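You operate a simulated robot arm through the tools that you are given. There is no shell and no other tool. Be economical: measure what you need, move in short steps, check, and stop when the job is done.

Carry out the task below with a simulated two-armed robot. There is one attempt and no reset: what you move stays moved.

## Task
Take the clear beaker from the wall bench near the doors and put it in the deep steel tray. Fetch the short red-block pipe and set it on the low shelf under the corner wall bench. Open the third drawer from the top of the middle unit, put the yellow roll on the middle wall bench away in the third middle drawer space from the top and shut the drawer again. Pick up the black topped filter with one hand, pass it to the other hand and put it on the low shelf under the middle wall bench. Shut the clear round lid. Switch the black switch on the booth on. Do these in any order. Set down upright: short red-block pipe.
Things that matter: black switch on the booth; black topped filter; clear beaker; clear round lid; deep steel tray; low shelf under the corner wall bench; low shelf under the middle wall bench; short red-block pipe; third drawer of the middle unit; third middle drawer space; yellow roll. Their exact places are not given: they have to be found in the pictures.

Only the result counts: the job must be done as asked and must still hold three seconds after the hand-in. Knocking over, shifting, dropping, spilling or breaking anything else fails it. A push-on lid holds only when it is set on centred and level and pressed home; a screw cap is set on level and turned clockwise until tight.

## Robot
Two 7-joint arms with two-finger parallel grippers on one trunk, on a base that drives. Base frame: it is fixed to the floor where the robot stands at the start and does not move with it; the origin is under the middle of the robot, x ahead of it, y to its left, z up; the surface under the hand at the start is at about z = 86. Units: cm, rad, N and s.
The left shoulder is at the start at [6.2, 19.8, 117.9], the right one opposite. With the tool pointing down near the work surface each hand reaches from about 26 to 70 cm from the robot's upright axis, wherever it stands, measured 20 degrees to its own side. Places, roughly: black switch on the booth [-160, 70, 60]; black topped filter (8x8x17 cm) [40, 310, 90]; clear beaker [75, -25, 100]; clear round lid [-140, 80, 160]; deep steel tray (15x27x6 cm) [60, 50, 90]; low shelf under the corner wall bench [60, 420, 20]; low shelf under the middle wall bench [60, 230, 20]; short red-block pipe (7x4x7 cm) [50, 260, 90]; third drawer of the middle unit [-310, 220, 30]; third middle drawer space [-310, 220, 20]; yellow roll (7x7x3 cm) [40, 240, 90]. Payload 1.57 kg a hand.
The TCP of each hand is the grasp point between the finger pads, 3 cm short of the fingertips. In the tool frame z runs along the fingers and y along their closing line. Largest opening 11 cm; finger width 2.4, thickness 1.2; the body of the gripper, 4.8 by 11.2 cm, starts 7.8 cm behind the TCP.
Orientation is told as [roll, pitch, yaw] about the base's x, y, z axes, in that order, counted from this pose: with the fingers straight down and closing along the base's y, the tool's x points along the base's -x, its y along +y and its z along -z.

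## Interface
- The arms move only by the tool nudge_tool. It takes "left_plan", "right_plan" or both (then of equal length, played together; a hand with none holds still); each is a list of rows, each a list of 7 numbers: the turn, a rotation vector about the base's x, y, z in units of 6 degrees (1.0 is 6 degrees), then the shift along the base's x, y, z in units of 50 mm (1.0 is 50 mm), then the gripper command, from -1 (shut) to 1 (fully open), values between in proportion. In form: [[rx, ry, rz, dx, dy, dz, grip], ...]. A call has 1 to 10 rows; each row shifts and turns the commanded pose from where the row before left it. A call with a number of a shift or a turn outside -1 to 1 is refused whole. A row lasts 0.2 s, in which the tool goes at most 5 cm and 0.15 rad; a call with a longer step from one row to the next is refused whole, and so is a gripper value outside its range. Where a pose cannot be reached the arm comes as near as it can. A force on the tool above 40 N (or 10 N above the force at the start of the call, whichever is more), or a blocked arm, ends the call early, and 0.2 s more pass. Each finger travels about 7.2 cm/s and halts on what it meets, pressing with about 35 N; the grip force reading is that of the motor and also rises with nothing between the fingers. The clock runs only during rows and for 0.2 s after the last one: add rows that do not move to give the fingers time. The reply holds the time, the measured pose of the TCP, the force on the tool along the base axes, the opening and the grip force, in the units named above and with some noise, with the torque about the TCP (base axes, N m) and any sound that the robot's microphone picked up.
- Cameras (640 x 400 px; columns grow to the right, rows downward): "scene" is now at [10.24, 1.89, 175.46]; the picture's right is [0.25, -0.97, 0.00], its down [-0.79, -0.20, -0.57] and it looks along [0.56, 0.14, -0.82] (base axes); focal length 250 px, centre (320, 200). "left" rides on the left gripper at [7, -1.6, -14.2] in its tool frame; the picture's right is [0.23, 0.97, 0.00], its down [-0.86, 0.20, -0.48] and it looks along [-0.47, 0.11, 0.88] (tool axes); focal length 222 px, centre (320, 200). "right" rides on the right gripper at [7, 1.6, -14.1] in its tool frame; the picture's right is [-0.23, 0.97, 0.00], its down [-0.86, -0.20, -0.48] and it looks along [-0.47, -0.11, 0.88] (tool axes); focal length 222 px, centre (320, 200).
- capture(camera): a new picture of that camera. The clock stands still meanwhile.
- lift_body(by): slides the trunk up (or, below 0, down) by that many cm; the arms and the scene camera ride with it, the base frame stays. It gives what a move gives, with no picture.
- base_move(legs): drives the robot by 1 to 6 legs, each [ahead, left, turn to the left] in cm, cm and rad, along the robot's own axes; the way and the turn of a leg run together, so that a leg with both is an arc; at most 150 cm and 3.142 rad a leg. The arms and the cameras ride along, it lands a little off, and it stops where it bumps. It gives what a move gives.
- turn_head(pan, tilt): turns the head with the scene camera to pan (to the left, within 1.501 rad either way) and tilt (down, from -0.506 to 1.204), counted from straight ahead of the robot. It gives what a move gives.
- point_at(camera, pixels): for up to 12 pixels [column, row] of the newest picture of that camera ("zoom" is the newest enlarged one), the place [x, y, z] in the base frame of the surface seen there, good to about 0.2 cm. The clock stands still meanwhile.
- inspect(camera, box): a new picture of the part [left, top, right, bottom] of that camera's present view, enlarged. The clock stands still meanwhile.
- hand_in(): hands the job in; it is judged then, once.

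Go step by step. Measure first, check grasps and placings, and put right what went wrong. The budget is 131 turns and 154 pictures, counting those below and the enlarged ones. Unless the task says otherwise, let go and move clear before handing in.

The tools are called after "Request:" as a command line: name --argument value ..., lists and objects as JSON in quotes. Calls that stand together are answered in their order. nudge_tool: Moves the arms, as the interface text tells. Its arguments: {"type":"object","properties":{"left_plan":{"type":"array","items":{"type":"array","items":{"type":"number"}}},"right_plan":{"type":"array","items":{"type":"array","items":{"type":"number"}}}},"required":[]} The other tools are called the same way: lift_body (by) slides the trunk up or down; base_move (legs) drives the base; turn_head (pan, tilt) turns the head that bears the scene camera; capture (camera) takes a picture; point_at (camera, pixels) gives the place of the surface under pixels of a picture; inspect (camera, box) takes an enlarged picture of a part of a camera's view; hand_in () hands the job in.

At the start:

```text
time: 0.0
left_position: [52.53, 32.15, 121.42]
left_ee_rot: [0.0, 0.0, 0.001]
left_force: [0.0, 0.1, -0.2]
left_torque: [0.02, -0.01, 0.0]
left_width: 11.03
left_finger_force: 0.1
right_position: [37.66, -5.68, 114.58]
right_ee_rot: [-0.002, -0.001, 0.0]
right_force: [0.9, -0.6, 0.7]
right_torque: [0.0, 0.02, -0.02]
right_width: 10.99
right_finger_force: 0.1
trunk travel left (down, up): [-77.5, 21.5]
robot x, y, heading: [0.23, 0.21, -0.003]
head pan, tilt: [0.25, 0.958]
```

scene: 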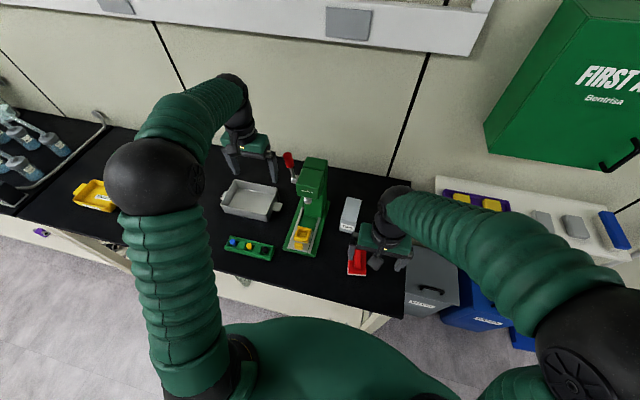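
right: 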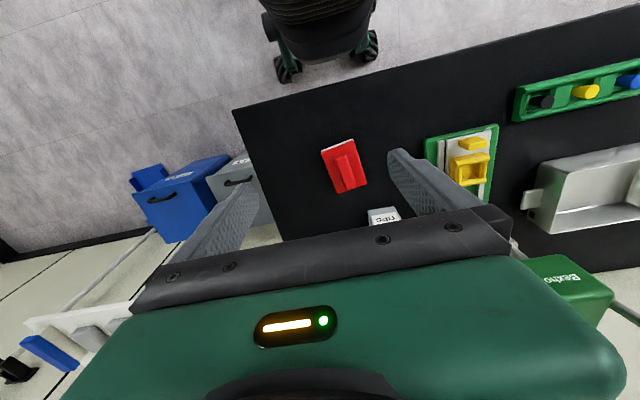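
left: 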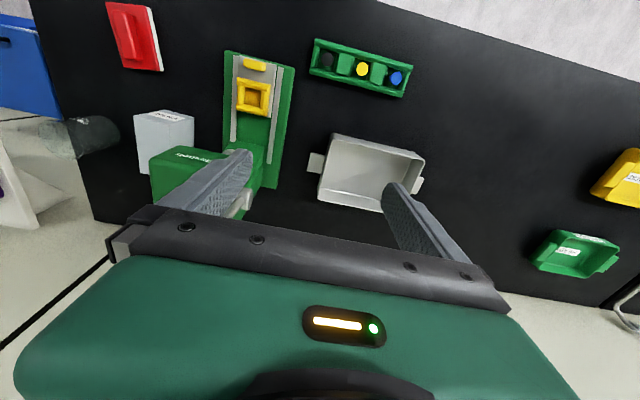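

The left picture shows the steel tray near (370,170) and something clear near (95,135). I'll measure those and inspect the area where the beaker should be.

Request:
point_at --camera "left" --pixels '[[95, 130], [70, 135], [105, 125], [370, 180], [330, 145], [415, 160], [385, 205], [325, 195], [165, 115]]'

Request:
turn_head --pan -0.3 --tilt 0.7

Request:
capture --camera "scene"

```text
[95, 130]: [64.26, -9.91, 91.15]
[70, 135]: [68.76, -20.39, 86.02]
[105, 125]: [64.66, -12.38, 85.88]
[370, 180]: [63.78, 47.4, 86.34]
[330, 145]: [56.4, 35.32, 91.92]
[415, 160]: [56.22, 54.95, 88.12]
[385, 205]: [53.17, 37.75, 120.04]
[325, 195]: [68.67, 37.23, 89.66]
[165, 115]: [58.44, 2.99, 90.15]
```

```text
time: 1.0
left_position: [52.38, 32.17, 121.47]
left_ee_rot: [0.0, 0.0, 0.002]
left_force: [0.5, -0.7, -0.4]
left_torque: [0.05, 0.0, 0.02]
left_width: 11.01
left_finger_force: 0.1
right_position: [37.51, -5.77, 114.56]
right_ee_rot: [-0.002, 0.001, 0.001]
right_force: [-0.4, 0.3, -0.3]
right_torque: [0.03, -0.01, 0.0]
right_width: 11.0
right_finger_force: 0.1
trunk travel left (down, up): [-77.5, 21.5]
robot x, y, heading: [0.02, -0.02, -0.004]
head pan, tilt: [-0.3, 0.7]
```

```text
150 pictures are left
```

scene: 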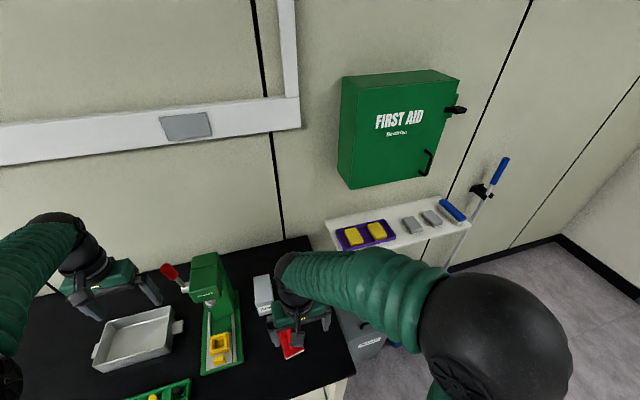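

Something clear sits near (65,-12). I'll enlarge the left view there.

Request:
inspect --camera "left" --box '[20, 80, 220, 205]'

Request:
inspect --camera "right" --box '[230, 100, 430, 225]'

```text
3.20 times, centred on (120, 142) of left
```

zoom: 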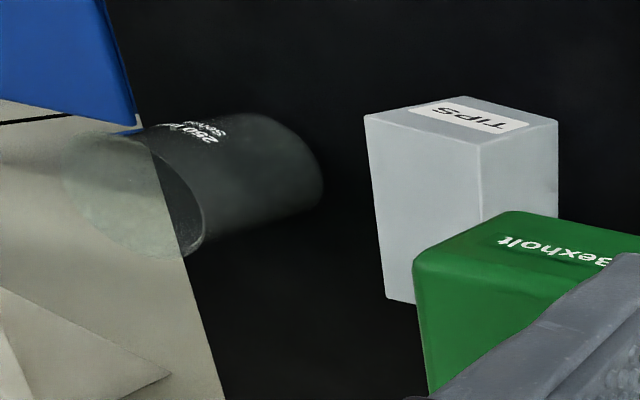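

```text
3.20 times, centred on (330, 162) of right
```

zoom: 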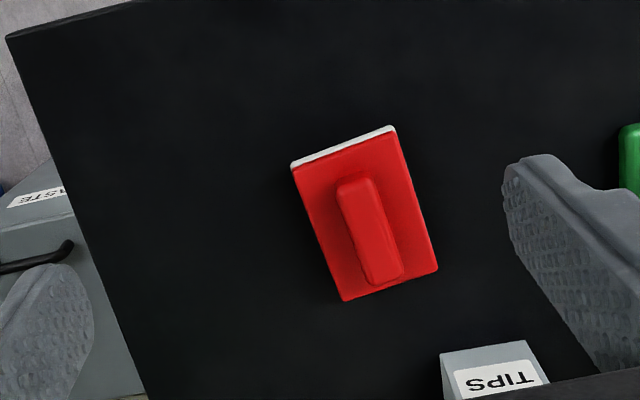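

The beaker stands upright near (65,-11), hidden from the scene camera by the right hand. I'll move the right hand aside and look.

Request:
nudge_tool --right_plan '[[0, 0, 0, -0.3, -0.8, 0.5, 1], [0, 0, 0, -0.3, -0.8, 0.5, 1], [0, 0, 0, 0, -0.8, 0.5, 1], [0, 0, 0, 0, -0.8, 0.3, 1], [0, 0, 0, 0, -0.8, 0.3, 1]]'

Request:
turn_head --pan -0.15 --tilt 0.9

Request:
inspect --camera "scene" --box '[220, 120, 420, 245]'

```text
time: 2.2
left_position: [52.32, 31.99, 121.49]
left_ee_rot: [0.003, 0.001, -0.002]
left_force: [-0.6, 0.0, -0.4]
left_torque: [-0.01, -0.05, -0.02]
left_width: 10.99
left_finger_force: 0.0
right_position: [34.74, -26.24, 125.14]
right_ee_rot: [-0.001, 0.0, 0.001]
right_force: [0.2, -0.9, -0.4]
right_torque: [-0.01, -0.01, -0.03]
right_width: 10.97
right_finger_force: 0.0
trunk travel left (down, up): [-77.5, 21.5]
robot x, y, heading: [-0.25, 0.18, 0.001]
head pan, tilt: [-0.3, 0.7]
```

```text
time: 2.9
left_position: [52.45, 32.19, 121.62]
left_ee_rot: [0.0, -0.001, 0.002]
left_force: [-0.6, 0.2, -0.1]
left_torque: [-0.03, 0.0, 0.0]
left_width: 11.02
left_finger_force: 0.0
right_position: [34.72, -26.04, 125.0]
right_ee_rot: [0.0, 0.0, -0.001]
right_force: [0.2, 0.3, 0.4]
right_torque: [0.03, 0.0, -0.01]
right_width: 11.01
right_finger_force: 0.1
trunk travel left (down, up): [-77.5, 21.5]
robot x, y, heading: [0.0, 0.17, -0.003]
head pan, tilt: [-0.15, 0.901]
```

```text
3.20 times, centred on (320, 182) of scene
```

zoom: 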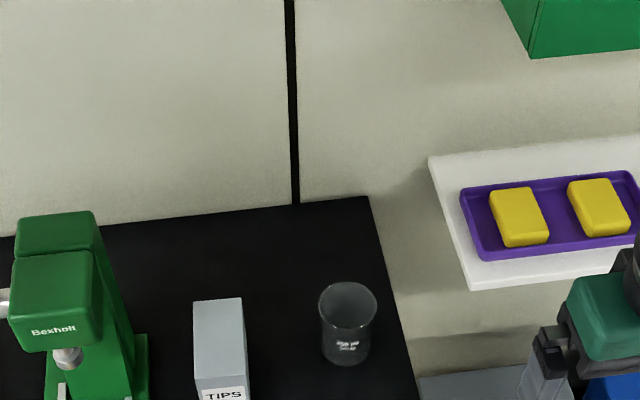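

Request:
point_at --camera "zoom" --pixels '[[347, 329], [321, 310], [376, 310], [347, 360], [348, 284], [347, 344], [322, 340], [370, 345], [243, 310], [195, 305]]'

```text
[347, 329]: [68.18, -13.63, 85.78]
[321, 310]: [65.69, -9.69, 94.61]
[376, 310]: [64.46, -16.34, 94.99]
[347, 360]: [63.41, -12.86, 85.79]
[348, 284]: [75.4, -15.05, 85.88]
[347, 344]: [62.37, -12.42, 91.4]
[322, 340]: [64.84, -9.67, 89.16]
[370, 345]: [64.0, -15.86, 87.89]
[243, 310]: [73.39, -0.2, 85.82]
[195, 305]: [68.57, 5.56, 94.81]
```

Beaker: centre about (65.3,-12.8), top at z 95. I'll move the right hand over it.

Request:
nudge_tool --right_plan '[[0, 0, 0, 0.87, 0.38, -0.25, 1], [0, 0, 0, 0.87, 0.38, -0.25, 1], [0, 0, 0, 0.87, 0.38, -0.25, 1], [0, 0, 0, 0.87, 0.38, -0.25, 1], [0, 0, 0, 0.87, 0.38, -0.25, 1], [0, 0, 0, 0.87, 0.38, -0.4, 1], [0, 0, 0, 0.87, 0.38, -0.4, 1], [0, 0, 0, 0, 0, -0.4, 1], [0, 0, 0, 0, 0, 0, 1]]'

Request:
capture --camera "right"

Request:
point_at --camera "left" --pixels '[[312, 158], [318, 200], [332, 138], [426, 158], [382, 205], [418, 185], [350, 170], [390, 170]]'

```text
refused: row 6 steps farther than a row can; nothing moved
```

```text
146 pictures are left
```

right: 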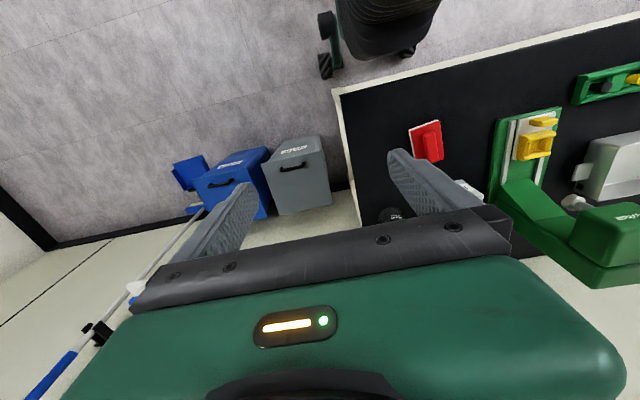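

```text
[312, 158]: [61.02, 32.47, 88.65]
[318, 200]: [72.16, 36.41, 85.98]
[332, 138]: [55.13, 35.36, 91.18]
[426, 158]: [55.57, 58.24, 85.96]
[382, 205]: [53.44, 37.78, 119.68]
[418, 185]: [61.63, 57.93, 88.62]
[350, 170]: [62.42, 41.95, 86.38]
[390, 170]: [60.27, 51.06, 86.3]
```

Row 6 was too long, so I'm resending with smaller steps.

Request:
nudge_tool --right_plan '[[0, 0, 0, 0.87, 0.38, -0.25, 1], [0, 0, 0, 0.87, 0.38, -0.25, 1], [0, 0, 0, 0.87, 0.38, -0.25, 1], [0, 0, 0, 0.87, 0.38, -0.25, 1], [0, 0, 0, 0.87, 0.38, -0.25, 1], [0, 0, 0, 0.87, 0.38, -0.25, 1], [0, 0, 0, 0.87, 0.38, -0.25, 1], [0, 0, 0, 0, 0, -0.9, 1], [0, 0, 0, 0, 0, -0.4, 1], [0, 0, 0, 0, 0, 0, 1]]'

Request:
capture --camera "right"

```text
time: 5.1
left_position: [52.46, 32.16, 121.48]
left_ee_rot: [0.0, 0.0, -0.002]
left_force: [0.2, -0.1, 0.2]
left_torque: [-0.02, -0.03, 0.02]
left_width: 11.01
left_finger_force: 0.0
right_position: [65.04, -12.39, 109.99]
right_ee_rot: [-0.002, 0.0, 0.001]
right_force: [0.2, -0.9, -1.1]
right_torque: [0.04, 0.01, 0.0]
right_width: 11.01
right_finger_force: 0.0
trunk travel left (down, up): [-77.5, 21.5]
robot x, y, heading: [-0.29, 0.32, 0.002]
head pan, tilt: [-0.15, 0.901]
```

```text
145 pictures are left
```

right: 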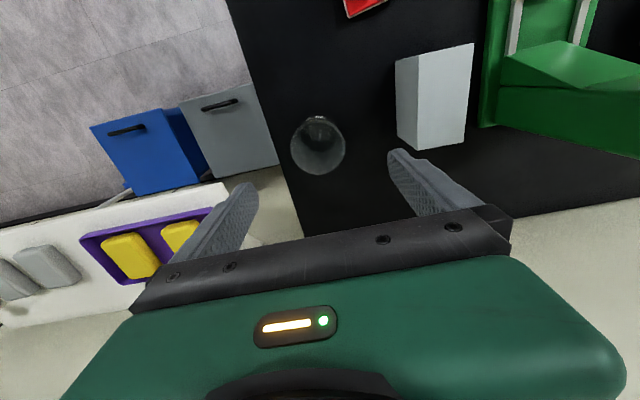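

The beaker is centred between the fingers at (318,152). I'll descend and close.

Request:
nudge_tool --right_plan '[[0, 0, 0, 0.05, -0.05, -0.95, 1], [0, 0, 0, 0, 0, -0.95, 1], [0, 0, 0, 0, 0, -0.95, 1], [0, 0, 0, 0, 0, -0.9, 1], [0, 0, 0, 0, 0, 0, 0], [0, 0, 0, 0, 0, 0, -1], [0, 0, 0, 0, 0, 0, -1], [0, 0, 0, 0, 0, 0, -1]]'

Request:
capture --camera "right"

```text
time: 6.9
left_position: [52.45, 32.27, 121.6]
left_ee_rot: [0.0, 0.001, -0.001]
left_force: [0.0, -0.4, -0.2]
left_torque: [-0.02, 0.0, -0.06]
left_width: 11.01
left_finger_force: 0.1
right_position: [65.25, -12.48, 90.97]
right_ee_rot: [-0.001, -0.001, 0.001]
right_force: [0.7, -0.8, 0.0]
right_torque: [0.01, 0.0, 0.04]
right_width: 6.91
right_finger_force: 35.2
trunk travel left (down, up): [-77.5, 21.5]
robot x, y, heading: [-0.01, 0.13, -0.002]
head pan, tilt: [-0.15, 0.901]
```

```text
144 pictures are left
```

right: 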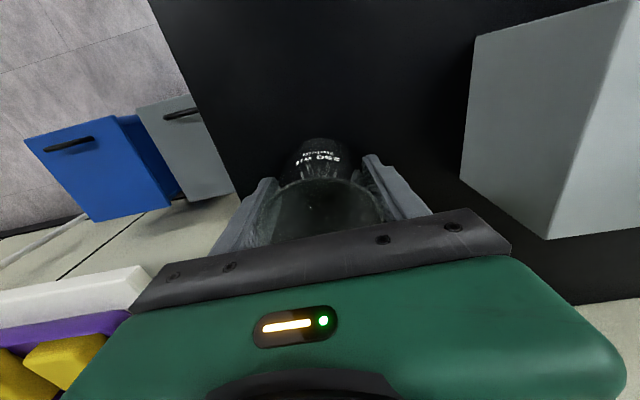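

Beaker is held (width 6.9). I'll lift high and pull back, raising the left hand as well, then drive left.

Request:
nudge_tool --right_plan '[[0, 0, 0, 0, 0, 0.9, -1], [0, 0, 0, 0, 0, 0.9, -1], [0, 0, 0, 0, 0, 0.9, -1], [0, 0, 0, -0.3, 0, 0.9, -1], [0, 0, 0, -0.5, 0, 0.8, -1], [0, 0, 0, -0.6, 0, 0.8, -1], [0, 0, 0, -0.8, 0, 0.5, -1], [0, 0, 0, -0.8, 0, 0.3, -1], [0, 0, 0, -0.8, 0, 0, -1]]' --left_plan '[[0, 0, 0, -0.3, 0, 0.4, 1], [0, 0, 0, -0.3, 0, 0.4, 1], [0, 0, 0, -0.3, 0, 0.4, 1], [0, 0, 0, -0.3, 0, 0.4, 1], [0, 0, 0, -0.3, 0, 0.4, 1], [0, 0, 0, -0.3, 0, 0.4, 1], [0, 0, 0, -0.3, 0, 0, 1], [0, 0, 0, 0, 0, 0, 1], [0, 0, 0, 0, 0, 0, 1]]'

Request:
base_move --legs '[[0, 57, 0]]'

Request:
capture --camera "right"

Request:
capture --camera "left"

```text
time: 8.9
left_position: [41.68, 32.02, 133.5]
left_ee_rot: [0.0, 0.0, -0.002]
left_force: [-0.4, -0.3, -0.5]
left_torque: [-0.01, 0.0, 0.01]
left_width: 11.01
left_finger_force: 0.0
right_position: [46.02, -12.78, 121.2]
right_ee_rot: [0.002, -0.002, 0.0]
right_force: [0.4, 0.1, -0.3]
right_torque: [-0.02, 0.0, 0.0]
right_width: 6.93
right_finger_force: 35.5
trunk travel left (down, up): [-77.5, 21.5]
robot x, y, heading: [0.1, 0.12, -0.003]
head pan, tilt: [-0.15, 0.901]
```

```text
time: 12.1
left_position: [41.27, 87.7, 133.52]
left_ee_rot: [0.003, 0.001, 0.01]
left_force: [-0.7, -0.8, -0.1]
left_torque: [0.04, 0.01, -0.01]
left_width: 11.0
left_finger_force: 0.1
right_position: [45.99, 42.93, 120.91]
right_ee_rot: [0.004, 0.0, 0.011]
right_force: [0.3, -0.6, 0.1]
right_torque: [0.02, 0.02, 0.01]
right_width: 6.92
right_finger_force: 35.6
trunk travel left (down, up): [-77.5, 21.5]
robot x, y, heading: [-0.51, 55.89, 0.004]
head pan, tilt: [-0.15, 0.901]
```

```text
143 pictures are left
```

right: 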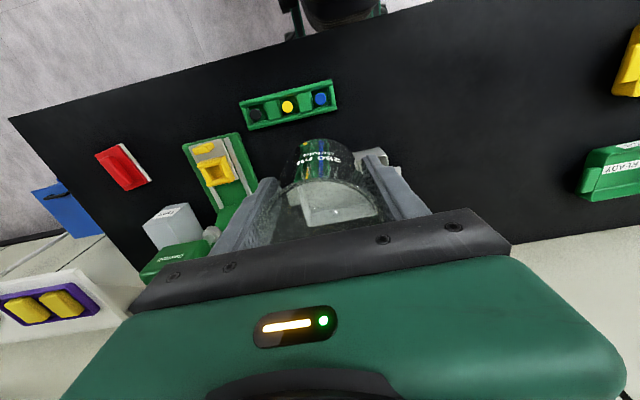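

```text
142 pictures are left
```

left: 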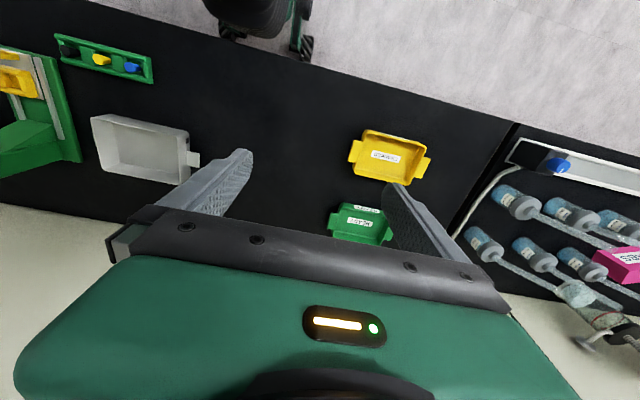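

Both hands are clear. I'll measure the tray's floor and rim from the left picture.

Request:
point_at --camera "left" --pixels '[[92, 117], [187, 134], [182, 183], [103, 167], [125, 150], [165, 160], [145, 150]]'

```text
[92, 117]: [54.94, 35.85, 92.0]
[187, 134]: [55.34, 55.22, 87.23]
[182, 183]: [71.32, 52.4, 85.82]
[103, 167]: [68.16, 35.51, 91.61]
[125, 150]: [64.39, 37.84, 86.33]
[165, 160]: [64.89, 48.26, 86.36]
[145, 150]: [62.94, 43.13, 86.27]
```

Tray spans x 55–69, y 35.5–55. I'll move the beaker to (62,45.5) and lower it.

Request:
nudge_tool --right_plan '[[0, 0, 0, 0.8, 0.13, -0.5, -1], [0, 0, 0, 0.8, 0.13, -0.5, -1], [0, 0, 0, 0.8, 0.13, -0.5, -1], [0, 0, 0, 0.8, 0.13, -0.5, -1], [0, 0, 0, 0, 0, -0.95, -1], [0, 0, 0, 0, 0, -0.95, -1], [0, 0, 0, 0, 0, -0.95, -1], [0, 0, 0, 0, 0, -0.6, -1], [0, 0, 0, 0, 0, 0, -1]]'

Request:
capture --camera "right"

```text
time: 14.1
left_position: [40.96, 88.48, 133.52]
left_ee_rot: [-0.002, -0.002, 0.012]
left_force: [0.1, 0.5, -1.1]
left_torque: [-0.03, 0.01, -0.02]
left_width: 10.99
left_finger_force: 0.1
right_position: [61.79, 46.27, 93.97]
right_ee_rot: [0.0, -0.002, 0.009]
right_force: [-0.2, -0.1, -0.5]
right_torque: [0.0, -0.01, 0.01]
right_width: 6.7
right_finger_force: 35.0
trunk travel left (down, up): [-77.5, 21.5]
robot x, y, heading: [-0.1, 55.97, 0.014]
head pan, tilt: [-0.15, 0.901]
```

```text
141 pictures are left
```

right: 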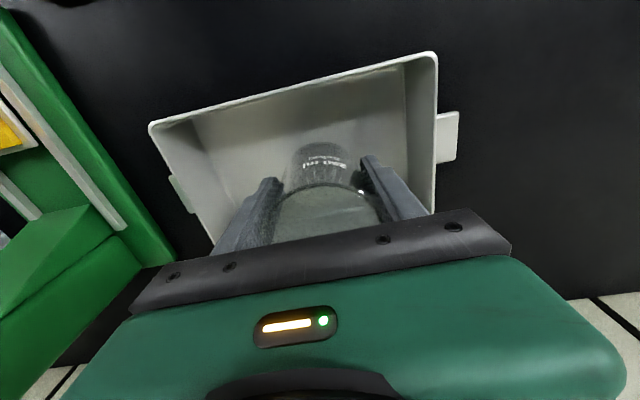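

The fingers are a bit close to the far end wall (430,190). I'll shift 1.5 cm in -y, lower to the floor, and open only partly.

Request:
nudge_tool --right_plan '[[0, 0, 0, 0, -0.3, -0.1, -1], [0, 0, 0, 0, 0, -0.2, -1], [0, 0, 0, 0, 0, -0.15, -1], [0, 0, 0, 0, 0, 0, -0.2], [0, 0, 0, 0, 0, 0, 0.55], [0, 0, 0, 0, 0, 0, 0.55], [0, 0, 0, 0, 0, 0, 0.55]]'

Request:
capture --camera "right"

```text
time: 15.7
left_position: [41.14, 88.54, 133.48]
left_ee_rot: [-0.002, -0.001, 0.011]
left_force: [-0.1, 0.5, -0.4]
left_torque: [0.02, -0.03, -0.01]
left_width: 10.98
left_finger_force: 0.1
right_position: [61.82, 44.66, 91.46]
right_ee_rot: [-0.002, -0.003, 0.01]
right_force: [0.1, 0.6, -0.4]
right_torque: [-0.03, 0.0, 0.01]
right_width: 8.52
right_finger_force: 0.0
trunk travel left (down, up): [-77.5, 21.5]
robot x, y, heading: [-0.3, 56.03, 0.005]
head pan, tilt: [-0.15, 0.901]
```

```text
140 pictures are left
```

right: 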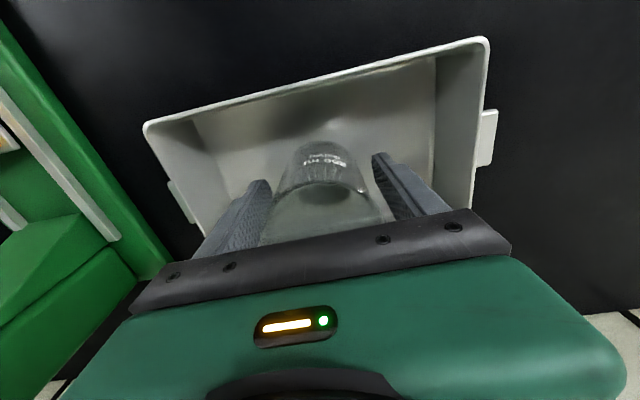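

The beaker is released and standing in the tray. I'll lift the hand out, pull back and look left.

Request:
nudge_tool --right_plan '[[0, 0, 0, 0, 0, 0.9, 0.55], [0, 0, 0, 0, 0, 0.9, 0.55], [0, 0, 0, 0, 0, 0.9, 0.55], [0, 0, 0, 0, 0, 0.9, 0.55], [0, 0, 0, -0.4, -0.2, 0.9, 1], [0, 0, 0, -0.6, -0.2, 0.7, 1], [0, 0, 0, -0.8, -0.2, 0.5, 1], [0, 0, 0, -0.8, -0.2, 0.5, 1], [0, 0, 0, -0.8, -0.2, 0.5, 1]]'

Request:
turn_head --pan 1.2 --tilt 0.45

Request:
capture --camera "scene"

```text
refused: row 5 steps farther than a row can; nothing moved
```

```text
time: 17.2
left_position: [41.05, 88.45, 133.42]
left_ee_rot: [-0.001, 0.0, 0.01]
left_force: [0.1, 0.2, 0.4]
left_torque: [0.01, 0.04, 0.02]
left_width: 11.01
left_finger_force: 0.1
right_position: [61.97, 44.71, 91.49]
right_ee_rot: [-0.003, -0.002, 0.01]
right_force: [-0.6, -1.3, 0.1]
right_torque: [-0.02, 0.0, 0.07]
right_width: 8.54
right_finger_force: 0.1
trunk travel left (down, up): [-77.5, 21.5]
robot x, y, heading: [-0.2, 55.9, 0.009]
head pan, tilt: [1.201, 0.45]
```

```text
139 pictures are left
```

scene: 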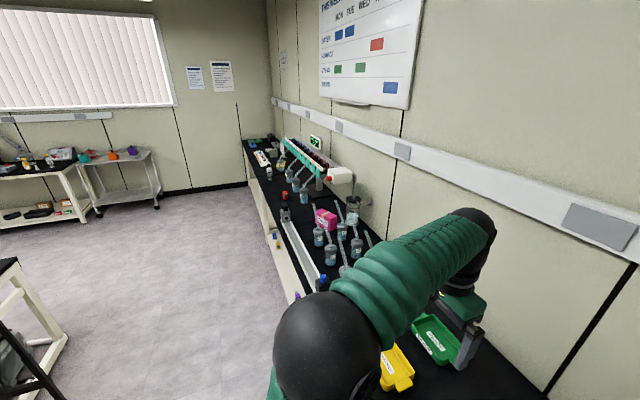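

The aisle is clear. I'll raise and retract both arms, then drive left toward the middle bench.

Request:
nudge_tool --right_plan '[[0, 0, 0, 0, 0, 0.9, 0.55], [0, 0, 0, 0, 0, 0.9, 0.55], [0, 0, 0, 0, 0, 0.9, 0.55], [0, 0, 0, 0, 0, 0.9, 0.55], [0, 0, 0, -0.4, -0.2, 0.8, 1], [0, 0, 0, -0.6, -0.2, 0.7, 1], [0, 0, 0, -0.8, -0.2, 0.5, 1], [0, 0, 0, -0.8, -0.2, 0.5, 1], [0, 0, 0, -0.8, -0.2, 0.5, 1], [0, 0, 0, -0.8, -0.2, 0, 1]]' --left_plan '[[0, 0, 0, -0.3, 0, 0, 1], [0, 0, 0, -0.3, 0, 0, 1], [0, 0, 0, -0.3, 0, 0, 1], [0, 0, 0, -0.3, 0, 0, 1], [0, 0, 0, -0.3, 0, 0, 1], [0, 0, 0, -0.3, 0, 0, 1], [0, 0, 0, -0.3, 0, 0, 1], [0, 0, 0, 0, 0, 0, 1], [0, 0, 0, 0, 0, 0, 1], [0, 0, 0, 0, 0, 0, 1]]'

Request:
base_move --legs '[[-5, 140, 0]]'

Request:
turn_head --pan 0.6 --tilt 0.75

Request:
capture --camera "scene"

```text
time: 19.4
left_position: [30.58, 88.18, 133.36]
left_ee_rot: [0.0, -0.005, 0.011]
left_force: [-0.6, -0.3, -0.9]
left_torque: [0.0, -0.02, 0.01]
left_width: 10.97
left_finger_force: 0.0
right_position: [40.58, 38.55, 124.91]
right_ee_rot: [0.001, -0.002, 0.01]
right_force: [-0.4, -0.1, 0.3]
right_torque: [0.03, 0.0, 0.07]
right_width: 10.99
right_finger_force: 0.1
trunk travel left (down, up): [-77.5, 21.5]
robot x, y, heading: [-0.38, 56.04, 0.011]
head pan, tilt: [1.201, 0.45]
```

```text
time: 26.3
left_position: [23.02, 227.05, 133.25]
left_ee_rot: [0.0, -0.001, 0.023]
left_force: [0.1, 0.4, 0.7]
left_torque: [0.0, 0.0, 0.0]
left_width: 11.04
left_finger_force: 0.1
right_position: [33.65, 177.57, 124.83]
right_ee_rot: [0.001, 0.0, 0.023]
right_force: [-0.8, 0.2, 0.3]
right_torque: [0.01, 0.01, -0.01]
right_width: 11.01
right_finger_force: 0.0
trunk travel left (down, up): [-77.5, 21.5]
robot x, y, heading: [-7.86, 194.19, 0.021]
head pan, tilt: [1.201, 0.45]
```

```text
time: 27.3
left_position: [23.02, 227.32, 133.37]
left_ee_rot: [0.0, -0.003, 0.024]
left_force: [0.3, 0.0, 0.8]
left_torque: [0.02, -0.02, 0.0]
left_width: 10.99
left_finger_force: 0.0
right_position: [33.74, 177.77, 124.76]
right_ee_rot: [0.001, -0.002, 0.024]
right_force: [-0.2, 0.3, -0.2]
right_torque: [-0.01, 0.02, 0.04]
right_width: 11.01
right_finger_force: 0.1
trunk travel left (down, up): [-77.5, 21.5]
robot x, y, heading: [-7.68, 194.1, 0.026]
head pan, tilt: [0.6, 0.75]
```

```text
138 pictures are left
```

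scene: 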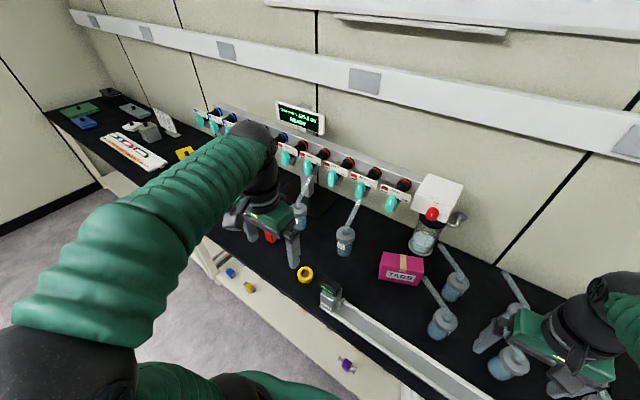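

The yellow roll is at (305,275). The left arm hides the rest, so I'll measure and use the left camera.

Request:
point_at --camera "scene" --pixels '[[305, 268], [305, 275], [298, 280], [312, 282], [330, 295], [270, 238], [345, 237], [400, 270]]'

Request:
capture --camera "left"

```text
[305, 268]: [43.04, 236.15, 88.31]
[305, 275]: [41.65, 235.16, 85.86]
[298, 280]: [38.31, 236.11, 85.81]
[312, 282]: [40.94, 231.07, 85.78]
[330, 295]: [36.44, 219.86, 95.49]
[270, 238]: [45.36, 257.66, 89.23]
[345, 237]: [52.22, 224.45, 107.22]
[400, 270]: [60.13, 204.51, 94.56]
```

```text
137 pictures are left
```

left: 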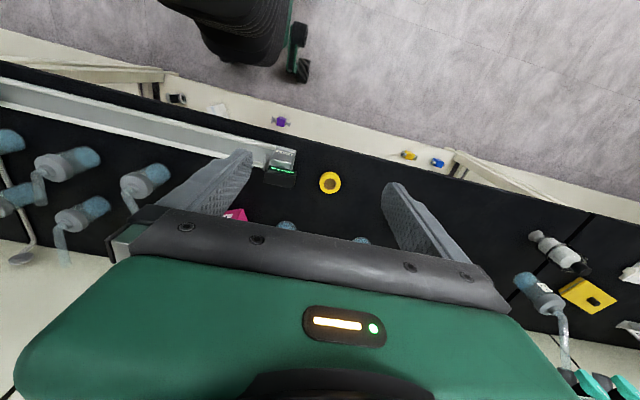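

The red pipe seems to be near (45,258). I'll drive on left 40 cm to see it and the filter.

Request:
base_move --legs '[[0, 40, -0.02]]'

Request:
turn_head --pan 0.3 --tilt 0.85

Request:
capture --camera "scene"

Request:
capture --camera "left"

```text
time: 29.8
left_position: [23.46, 266.12, 133.27]
left_ee_rot: [0.003, -0.001, -0.003]
left_force: [-0.2, 0.2, 0.5]
left_torque: [0.04, 0.02, 0.02]
left_width: 11.01
left_finger_force: 0.1
right_position: [32.93, 216.31, 124.73]
right_ee_rot: [0.003, 0.0, -0.001]
right_force: [-0.2, -0.6, 0.2]
right_torque: [0.02, 0.0, -0.02]
right_width: 10.99
right_finger_force: 0.0
trunk travel left (down, up): [-77.5, 21.5]
robot x, y, heading: [-8.09, 234.06, -0.006]
head pan, tilt: [0.6, 0.75]
```

```text
time: 30.6
left_position: [23.34, 266.37, 133.33]
left_ee_rot: [-0.001, -0.001, -0.004]
left_force: [-0.4, -0.1, 1.2]
left_torque: [0.02, -0.04, 0.01]
left_width: 11.01
left_finger_force: 0.0
right_position: [32.69, 216.57, 124.69]
right_ee_rot: [-0.001, -0.003, -0.003]
right_force: [0.3, -0.8, 0.4]
right_torque: [0.02, 0.0, 0.0]
right_width: 11.02
right_finger_force: 0.2
trunk travel left (down, up): [-77.5, 21.5]
robot x, y, heading: [-8.38, 234.78, -0.002]
head pan, tilt: [0.3, 0.85]
```

```text
136 pictures are left
```

scene: 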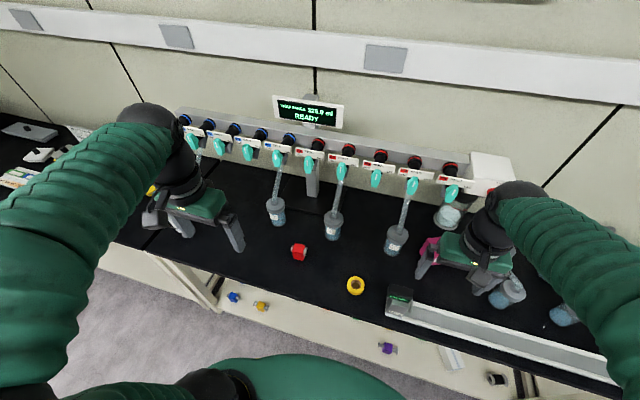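

```text
135 pictures are left
```

left: 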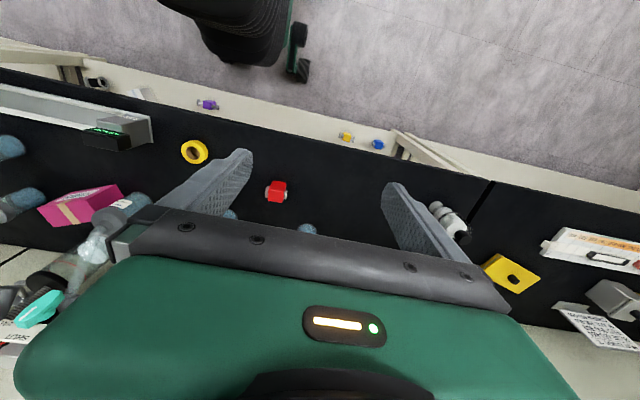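

The red pipe is at scene (300,252), and the filter may be at left (447,220). I'll enlarge both.

Request:
inspect --camera "scene" --box '[250, 220, 410, 320]'

Request:
point_at --camera "zoom" --pixels '[[200, 110], [190, 135], [172, 128], [222, 125], [420, 240], [420, 284], [395, 262], [448, 262], [420, 262], [450, 325]]'

Request:
inspect --camera "left" --box '[400, 150, 560, 250]'

Request:
point_at --camera "zoom" --pixels '[[140, 220], [180, 240], [220, 280], [160, 260], [190, 300], [230, 330]]'

```text
4.00 times, centred on (330, 270) of scene
```

zoom: 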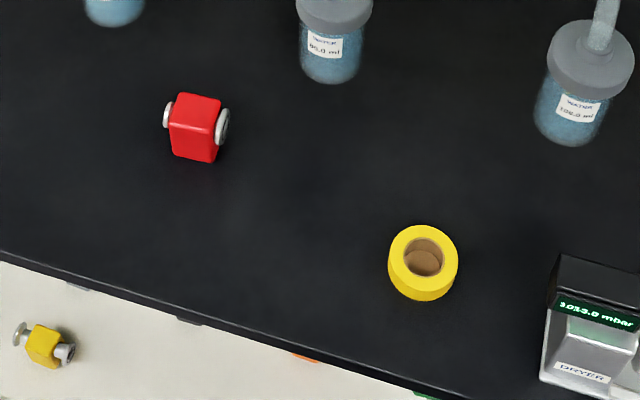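

```text
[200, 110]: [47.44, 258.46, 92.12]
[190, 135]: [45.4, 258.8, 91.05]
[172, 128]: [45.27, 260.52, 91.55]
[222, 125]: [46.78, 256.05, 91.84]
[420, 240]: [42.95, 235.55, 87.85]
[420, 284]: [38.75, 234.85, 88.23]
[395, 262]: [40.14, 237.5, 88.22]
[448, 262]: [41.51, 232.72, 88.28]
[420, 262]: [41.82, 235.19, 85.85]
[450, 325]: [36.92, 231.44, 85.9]
```

```text
4.00 times, centred on (480, 200) of left
```

zoom: 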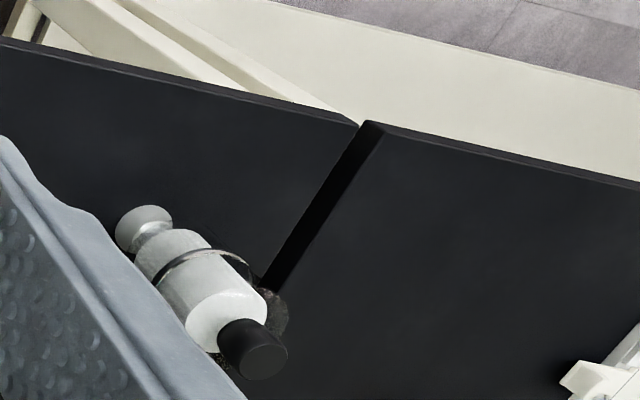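

```text
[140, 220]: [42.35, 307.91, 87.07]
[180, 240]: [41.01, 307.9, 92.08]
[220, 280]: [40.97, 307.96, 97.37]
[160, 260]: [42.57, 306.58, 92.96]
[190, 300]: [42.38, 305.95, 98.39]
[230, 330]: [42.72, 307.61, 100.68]
```

The filter stands at about (42.3,307.8) and is about 17 tall, the roll at (41,235), and the pipe block at (46.5,258.3). Next I'll measure the low shelf in front and the bench edge.

Request:
point_at --camera "scene" --pixels '[[233, 297], [262, 306], [388, 348], [300, 300], [340, 330], [280, 340], [250, 330], [330, 295], [440, 355], [330, 352], [170, 270]]'

Request:
point_at --camera "left" --pixels '[[560, 190], [600, 170], [300, 120], [300, 140], [360, 150], [150, 100], [250, 100], [480, 160], [515, 275]]'

```text
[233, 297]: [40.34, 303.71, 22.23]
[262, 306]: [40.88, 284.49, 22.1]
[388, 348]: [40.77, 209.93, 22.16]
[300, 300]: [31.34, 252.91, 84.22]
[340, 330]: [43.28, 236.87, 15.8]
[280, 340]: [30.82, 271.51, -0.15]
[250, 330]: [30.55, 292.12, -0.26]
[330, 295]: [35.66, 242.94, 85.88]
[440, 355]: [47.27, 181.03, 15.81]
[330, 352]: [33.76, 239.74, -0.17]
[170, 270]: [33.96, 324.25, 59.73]
```

```text
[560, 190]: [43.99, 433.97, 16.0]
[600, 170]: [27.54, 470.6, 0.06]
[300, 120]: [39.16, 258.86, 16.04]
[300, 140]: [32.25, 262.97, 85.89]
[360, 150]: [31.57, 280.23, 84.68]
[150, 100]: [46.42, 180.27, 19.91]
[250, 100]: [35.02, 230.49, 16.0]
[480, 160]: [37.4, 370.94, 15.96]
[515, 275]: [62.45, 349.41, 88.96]
```

Bench edge is at x≈31, the low shelf at z≈16 starts at x≈35. I'll bring the left hand over the red pipe for a close look.

Request:
nudge_tool --left_plan '[[0, 0, 0, 0.65, -0.22, -0.6, 1], [0, 0, 0, 0.65, -0.22, -0.6, 1], [0, 0, 0, 0.65, -0.22, -0.6, 1], [0, 0, 0, 0.65, -0.22, -0.6, 1], [0, 0, 0, 0.65, -0.22, -0.6, 1], [0, 0, 0, 0.65, -0.22, -0.6, 1], [0, 0, 0, 0.65, -0.22, -0.6, 1], [0, 0, 0, 0, 0, 0, 1]]'

Request:
capture --camera "left"

Request:
inspect --camera "left" --box '[240, 80, 400, 180]'

```text
time: 32.4
left_position: [46.16, 258.73, 112.09]
left_ee_rot: [0.0, -0.001, -0.001]
left_force: [0.3, -0.1, -0.5]
left_torque: [0.0, -0.04, 0.0]
left_width: 11.0
left_finger_force: 0.1
right_position: [32.71, 216.67, 124.7]
right_ee_rot: [-0.003, -0.003, -0.002]
right_force: [-0.7, 0.6, -0.2]
right_torque: [0.02, -0.01, -0.02]
right_width: 11.0
right_finger_force: 0.1
trunk travel left (down, up): [-77.5, 21.5]
robot x, y, heading: [-7.89, 234.46, -0.008]
head pan, tilt: [0.3, 0.85]
```

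```text
132 pictures are left
```

left: 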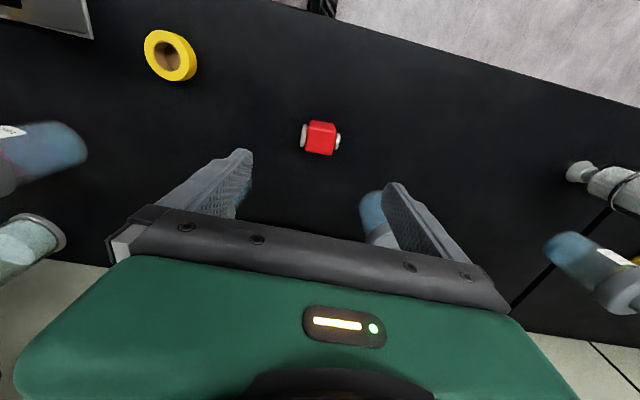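

```text
4.00 times, centred on (320, 130) of left
```

zoom: 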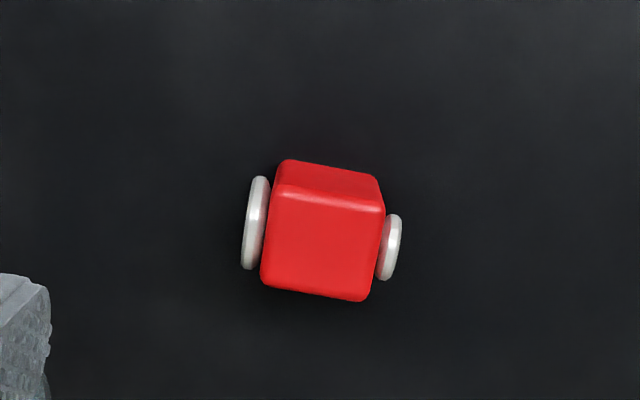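

Request:
point_at --camera "zoom" --pixels '[[245, 225], [255, 180], [250, 265], [400, 220], [390, 275], [275, 190], [385, 212], [365, 298], [265, 280], [325, 245], [330, 175]]'

Request:
point_at --camera "left" --pixels '[[170, 30], [170, 80], [145, 50], [197, 62], [168, 57]]'

```text
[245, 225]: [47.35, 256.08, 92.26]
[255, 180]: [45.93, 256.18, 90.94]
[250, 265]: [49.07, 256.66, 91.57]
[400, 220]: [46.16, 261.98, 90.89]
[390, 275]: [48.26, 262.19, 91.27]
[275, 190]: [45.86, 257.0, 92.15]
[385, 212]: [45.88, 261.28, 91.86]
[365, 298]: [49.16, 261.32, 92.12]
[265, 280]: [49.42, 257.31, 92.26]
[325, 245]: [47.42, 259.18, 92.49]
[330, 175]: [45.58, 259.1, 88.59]
```

```text
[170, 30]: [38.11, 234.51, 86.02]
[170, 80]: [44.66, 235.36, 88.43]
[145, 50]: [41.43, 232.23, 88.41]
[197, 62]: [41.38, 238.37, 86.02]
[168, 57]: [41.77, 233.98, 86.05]
```

The pipe's axis lies along y, flange ends y 256–262.4, centre (47.4,259.2). I'll descend and close.

Request:
nudge_tool --left_plan '[[0, 0, 0, 0.25, 0.1, -0.9, 1], [0, 0, 0, 0, 0, -0.9, 1], [0, 0, 0, 0, 0, -0.9, 1], [0, 0, 0, 0, 0, -0.9, 1], [0, 0, 0, 0, 0, -0.88, 1], [0, 0, 0, 0, 0, 0, 0], [0, 0, 0, 0, 0, 0, -1], [0, 0, 0, 0, 0, 0, -1], [0, 0, 0, 0, 0, 0, -1]]'

Request:
capture --camera "left"

```text
time: 34.4
left_position: [47.38, 259.37, 89.87]
left_ee_rot: [0.0, -0.002, 0.0]
left_force: [-0.7, 0.7, 3.1]
left_torque: [-0.02, -0.09, 0.01]
left_width: 5.98
left_finger_force: 35.2
right_position: [32.8, 216.68, 124.91]
right_ee_rot: [0.0, -0.002, -0.002]
right_force: [-0.7, 0.3, -0.2]
right_torque: [-0.02, -0.04, 0.01]
right_width: 10.99
right_finger_force: 0.0
trunk travel left (down, up): [-77.5, 21.5]
robot x, y, heading: [-8.27, 234.54, -0.007]
head pan, tilt: [0.3, 0.85]
```

```text
130 pictures are left
```

left: 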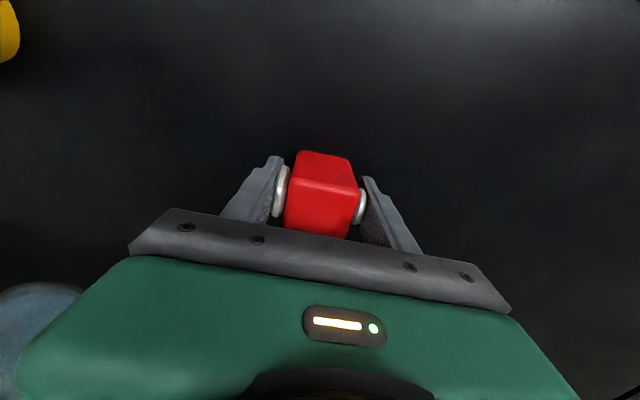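

Pipe gripped (5.98). I'll lift, retract and drive left toward the corner bench.

Request:
nudge_tool --left_plan '[[0, 0, 0, 0, 0, 0.9, -1], [0, 0, 0, 0, 0, 0.9, -1], [0, 0, 0, 0, 0, 0.9, -1], [0, 0, 0, -0.6, 0, 0.7, -1], [0, 0, 0, -0.7, 0, 0.6, -1], [0, 0, 0, -0.8, 0, 0.5, -1], [0, 0, 0, -0.8, 0.1, 0.3, -1], [0, 0, 0, -0.8, 0.1, 0, -1], [0, 0, 0, -0.3, 0.1, 0, -1]]' --right_plan '[[0, 0, 0, -0.1, 0, 0, 1], [0, 0, 0, -0.2, 0, 0, 1], [0, 0, 0, -0.2, 0, 0, 1], [0, 0, 0, -0.2, 0, 0, 1], [0, 0, 0, -0.2, 0, 0, 1], [0, 0, 0, -0.2, 0, 0, 1], [0, 0, 0, -0.2, 0, 0, 1], [0, 0, 0, 0, 0, 0, 1], [0, 0, 0, 0, 0, 0, 1]]'

Request:
base_move --legs '[[0, 130, 0]]'

Request:
turn_head --pan 0.8 --tilt 0.75

Request:
capture --camera "scene"

Request:
capture --camera "left"

```text
time: 36.4
left_position: [27.37, 260.85, 113.66]
left_ee_rot: [-0.003, 0.0, -0.005]
left_force: [-0.5, 0.4, -1.2]
left_torque: [-0.01, -0.02, -0.03]
left_width: 5.99
left_finger_force: 35.4
right_position: [26.25, 216.79, 124.75]
right_ee_rot: [-0.001, -0.002, -0.004]
right_force: [0.0, -1.0, -0.5]
right_torque: [0.03, 0.01, -0.01]
right_width: 11.0
right_finger_force: 0.0
trunk travel left (down, up): [-77.5, 21.5]
robot x, y, heading: [-8.12, 234.27, -0.003]
head pan, tilt: [0.3, 0.85]
```

```text
time: 43.0
left_position: [25.81, 392.01, 113.83]
left_ee_rot: [0.001, -0.001, 0.02]
left_force: [-0.1, 0.3, -1.2]
left_torque: [0.02, 0.0, -0.01]
left_width: 5.99
left_finger_force: 35.1
right_position: [25.62, 347.94, 124.72]
right_ee_rot: [0.0, -0.003, 0.019]
right_force: [-0.7, 0.4, 0.8]
right_torque: [-0.01, 0.0, 0.02]
right_width: 10.99
right_finger_force: 0.1
trunk travel left (down, up): [-77.5, 21.5]
robot x, y, heading: [-9.12, 365.36, 0.016]
head pan, tilt: [0.3, 0.85]
```

```text
time: 43.9
left_position: [25.72, 392.26, 113.85]
left_ee_rot: [-0.001, -0.001, 0.019]
left_force: [-0.6, -0.1, -0.9]
left_torque: [-0.01, 0.0, 0.02]
left_width: 5.97
left_finger_force: 35.1
right_position: [25.57, 348.02, 124.71]
right_ee_rot: [-0.003, -0.003, 0.018]
right_force: [-0.1, 0.2, 0.6]
right_torque: [-0.02, -0.01, 0.01]
right_width: 11.0
right_finger_force: 0.2
trunk travel left (down, up): [-77.5, 21.5]
robot x, y, heading: [-9.43, 365.03, 0.018]
head pan, tilt: [0.799, 0.75]
```

```text
129 pictures are left
```

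scene: 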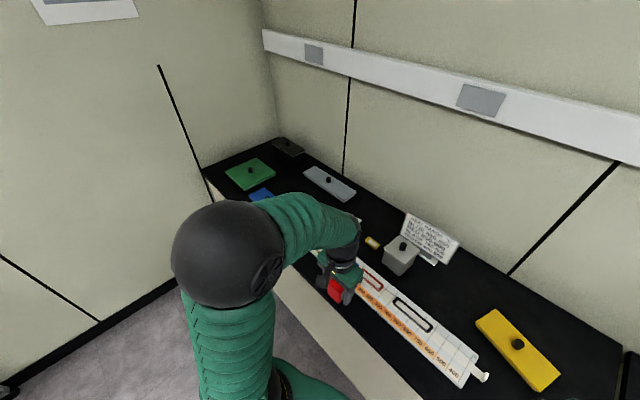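

```text
128 pictures are left
```

left: 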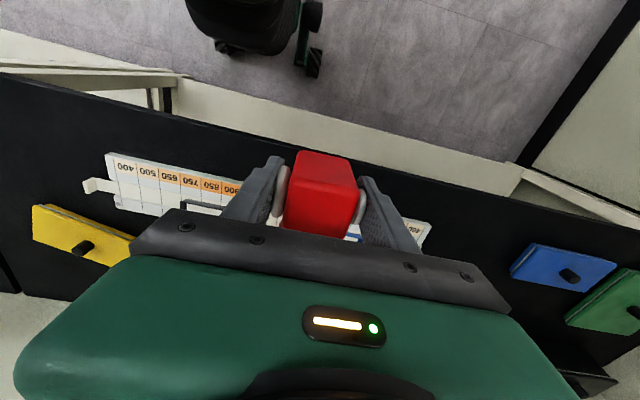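

The corner shelf looks clear. I'll check the left elbow's height and shelf points before lowering the trunk.

Request:
point_at --camera "scene" --pixels '[[225, 230], [270, 250], [340, 225], [355, 235], [340, 340]]'

Request:
point_at --camera "left" --pixels '[[250, 120], [400, 150], [220, 90], [220, 120], [450, 160], [300, 130], [165, 100], [480, 190], [120, 75]]'

Request:
base_move --legs '[[-6, 0, 0]]'

Request:
lift_body --by -60

Request:
turn_head --pan 0.6 --tilt 0.8

Request:
capture --camera "scene"

Request:
capture --camera "left"

```text
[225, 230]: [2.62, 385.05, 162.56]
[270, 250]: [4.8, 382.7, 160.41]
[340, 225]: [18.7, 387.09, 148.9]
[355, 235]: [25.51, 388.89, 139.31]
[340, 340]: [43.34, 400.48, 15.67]
```

```text
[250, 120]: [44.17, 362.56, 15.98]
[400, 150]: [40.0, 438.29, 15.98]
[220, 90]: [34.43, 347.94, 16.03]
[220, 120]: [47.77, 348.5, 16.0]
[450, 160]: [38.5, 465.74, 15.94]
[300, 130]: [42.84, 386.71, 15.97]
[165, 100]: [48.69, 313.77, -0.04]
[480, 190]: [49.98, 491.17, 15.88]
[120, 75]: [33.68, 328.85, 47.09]
```

```text
time: 44.9
left_position: [20.82, 392.26, 113.39]
left_ee_rot: [-0.002, 0.008, 0.021]
left_force: [0.5, 0.1, -1.5]
left_torque: [0.02, 0.08, 0.01]
left_width: 5.97
left_finger_force: 34.8
right_position: [20.68, 348.05, 124.28]
right_ee_rot: [-0.003, 0.008, 0.021]
right_force: [0.9, -0.7, -0.9]
right_torque: [-0.04, 0.06, 0.02]
right_width: 11.0
right_finger_force: 0.0
trunk travel left (down, up): [-77.5, 21.5]
robot x, y, heading: [-14.77, 365.12, 0.017]
head pan, tilt: [0.799, 0.75]
```

```text
refused: -60 is not a number from -40 to 40
```

```text
time: 45.6
left_position: [20.02, 392.14, 113.59]
left_ee_rot: [0.0, 0.002, 0.019]
left_force: [0.0, -0.3, -2.9]
left_torque: [0.01, 0.02, 0.01]
left_width: 5.95
left_finger_force: 34.6
right_position: [19.91, 348.06, 124.53]
right_ee_rot: [-0.002, 0.001, 0.021]
right_force: [0.2, -0.3, 0.2]
right_torque: [-0.04, 0.01, 0.0]
right_width: 10.99
right_finger_force: 0.1
trunk travel left (down, up): [-77.5, 21.5]
robot x, y, heading: [-15.24, 365.34, 0.019]
head pan, tilt: [0.6, 0.799]
```

```text
127 pictures are left
```

scene: 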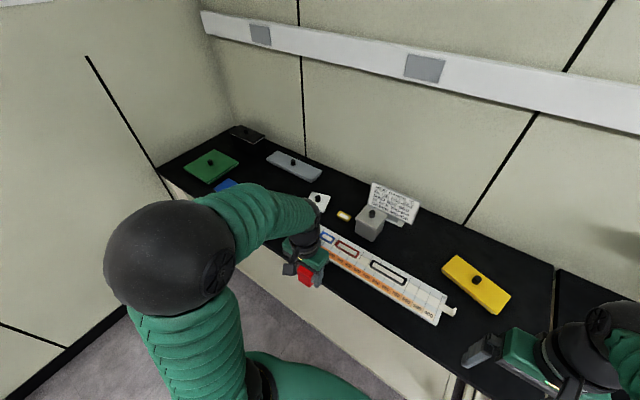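

```text
126 pictures are left
```

left: 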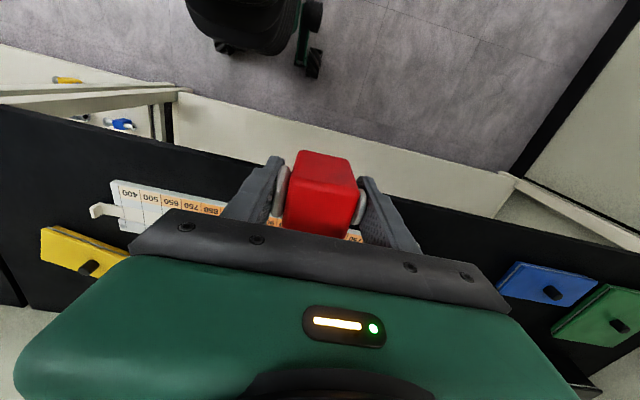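

Elbow height looks manageable. I'll lower the trunk in two steps.

Request:
lift_body --by -35

Request:
lift_body --by -35

Request:
capture --camera "left"

```text
time: 49.0
left_position: [19.6, 392.27, 78.77]
left_ee_rot: [-0.003, -0.001, 0.021]
left_force: [0.4, 0.5, -1.9]
left_torque: [0.02, 0.03, 0.0]
left_width: 5.96
left_finger_force: 35.0
right_position: [19.57, 347.91, 89.71]
right_ee_rot: [-0.002, -0.003, 0.021]
right_force: [0.3, 0.1, 0.5]
right_torque: [0.02, 0.01, 0.02]
right_width: 11.03
right_finger_force: 0.1
trunk travel left (down, up): [-42.5, 56.5]
robot x, y, heading: [-15.45, 364.89, 0.022]
head pan, tilt: [0.6, 0.799]
```

```text
time: 52.5
left_position: [19.64, 392.14, 43.89]
left_ee_rot: [-0.002, -0.002, 0.021]
left_force: [0.5, 0.8, -2.3]
left_torque: [0.02, 0.01, -0.02]
left_width: 5.99
left_finger_force: 35.2
right_position: [19.38, 348.01, 54.72]
right_ee_rot: [-0.001, 0.0, 0.022]
right_force: [-0.5, 0.5, 0.7]
right_torque: [-0.03, 0.0, -0.01]
right_width: 11.0
right_finger_force: 0.0
trunk travel left (down, up): [-7.5, 91.5]
robot x, y, heading: [-14.86, 365.09, 0.025]
head pan, tilt: [0.6, 0.799]
```

```text
125 pictures are left
```

left: 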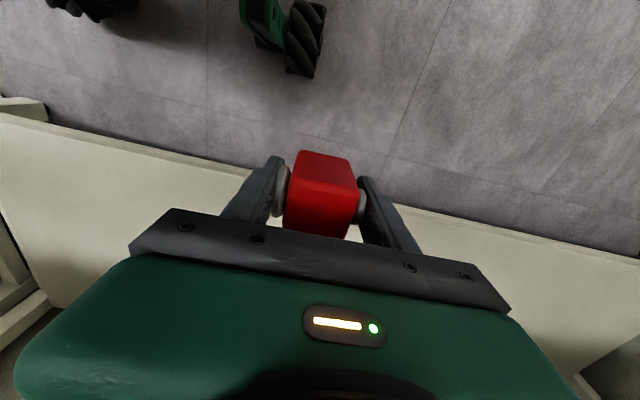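

The shelf is empty here. I'll lower the pipe to z≈27 and reach in under the bench.

Request:
nudge_tool --left_plan '[[0, 0, 0, 0, 0, -0.8, -1], [0, 0, 0, 0, 0, -0.8, -1], [0, 0, 0, 0, 0, -0.8, -1], [0, 0, 0, 0.5, 0, -0.6, -1], [0, 0, 0, 0.8, 0, 0, -1], [0, 0, 0, 0.8, 0, 0, -1], [0, 0, 0, 0.8, 0, 0, -1], [0, 0, 0, 0.8, 0, 0, -1], [0, 0, 0, 0.8, 0, 0, -1], [0, 0, 0, 0.6, 0, 0, -1]]'

Request:
capture --camera "left"

```text
time: 54.7
left_position: [45.18, 392.14, 28.88]
left_ee_rot: [-0.002, 0.0, 0.022]
left_force: [0.3, 0.2, -1.7]
left_torque: [-0.01, 0.0, 0.02]
left_width: 5.97
left_finger_force: 35.7
right_position: [19.51, 348.04, 54.73]
right_ee_rot: [-0.003, -0.002, 0.023]
right_force: [0.4, 0.8, -0.6]
right_torque: [0.02, 0.0, 0.0]
right_width: 11.01
right_finger_force: 0.1
trunk travel left (down, up): [-7.5, 91.5]
robot x, y, heading: [-14.87, 364.92, 0.022]
head pan, tilt: [0.6, 0.799]
```

```text
124 pictures are left
```

left: 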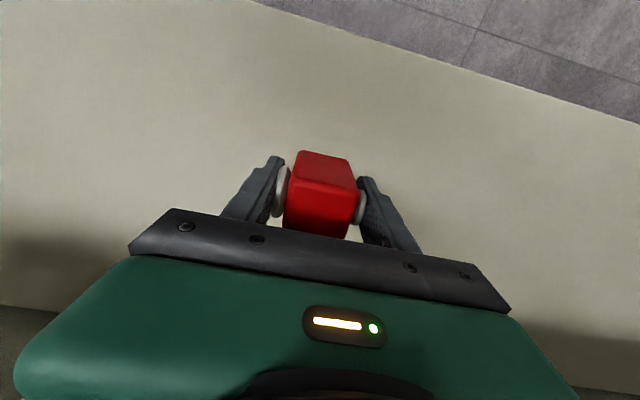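

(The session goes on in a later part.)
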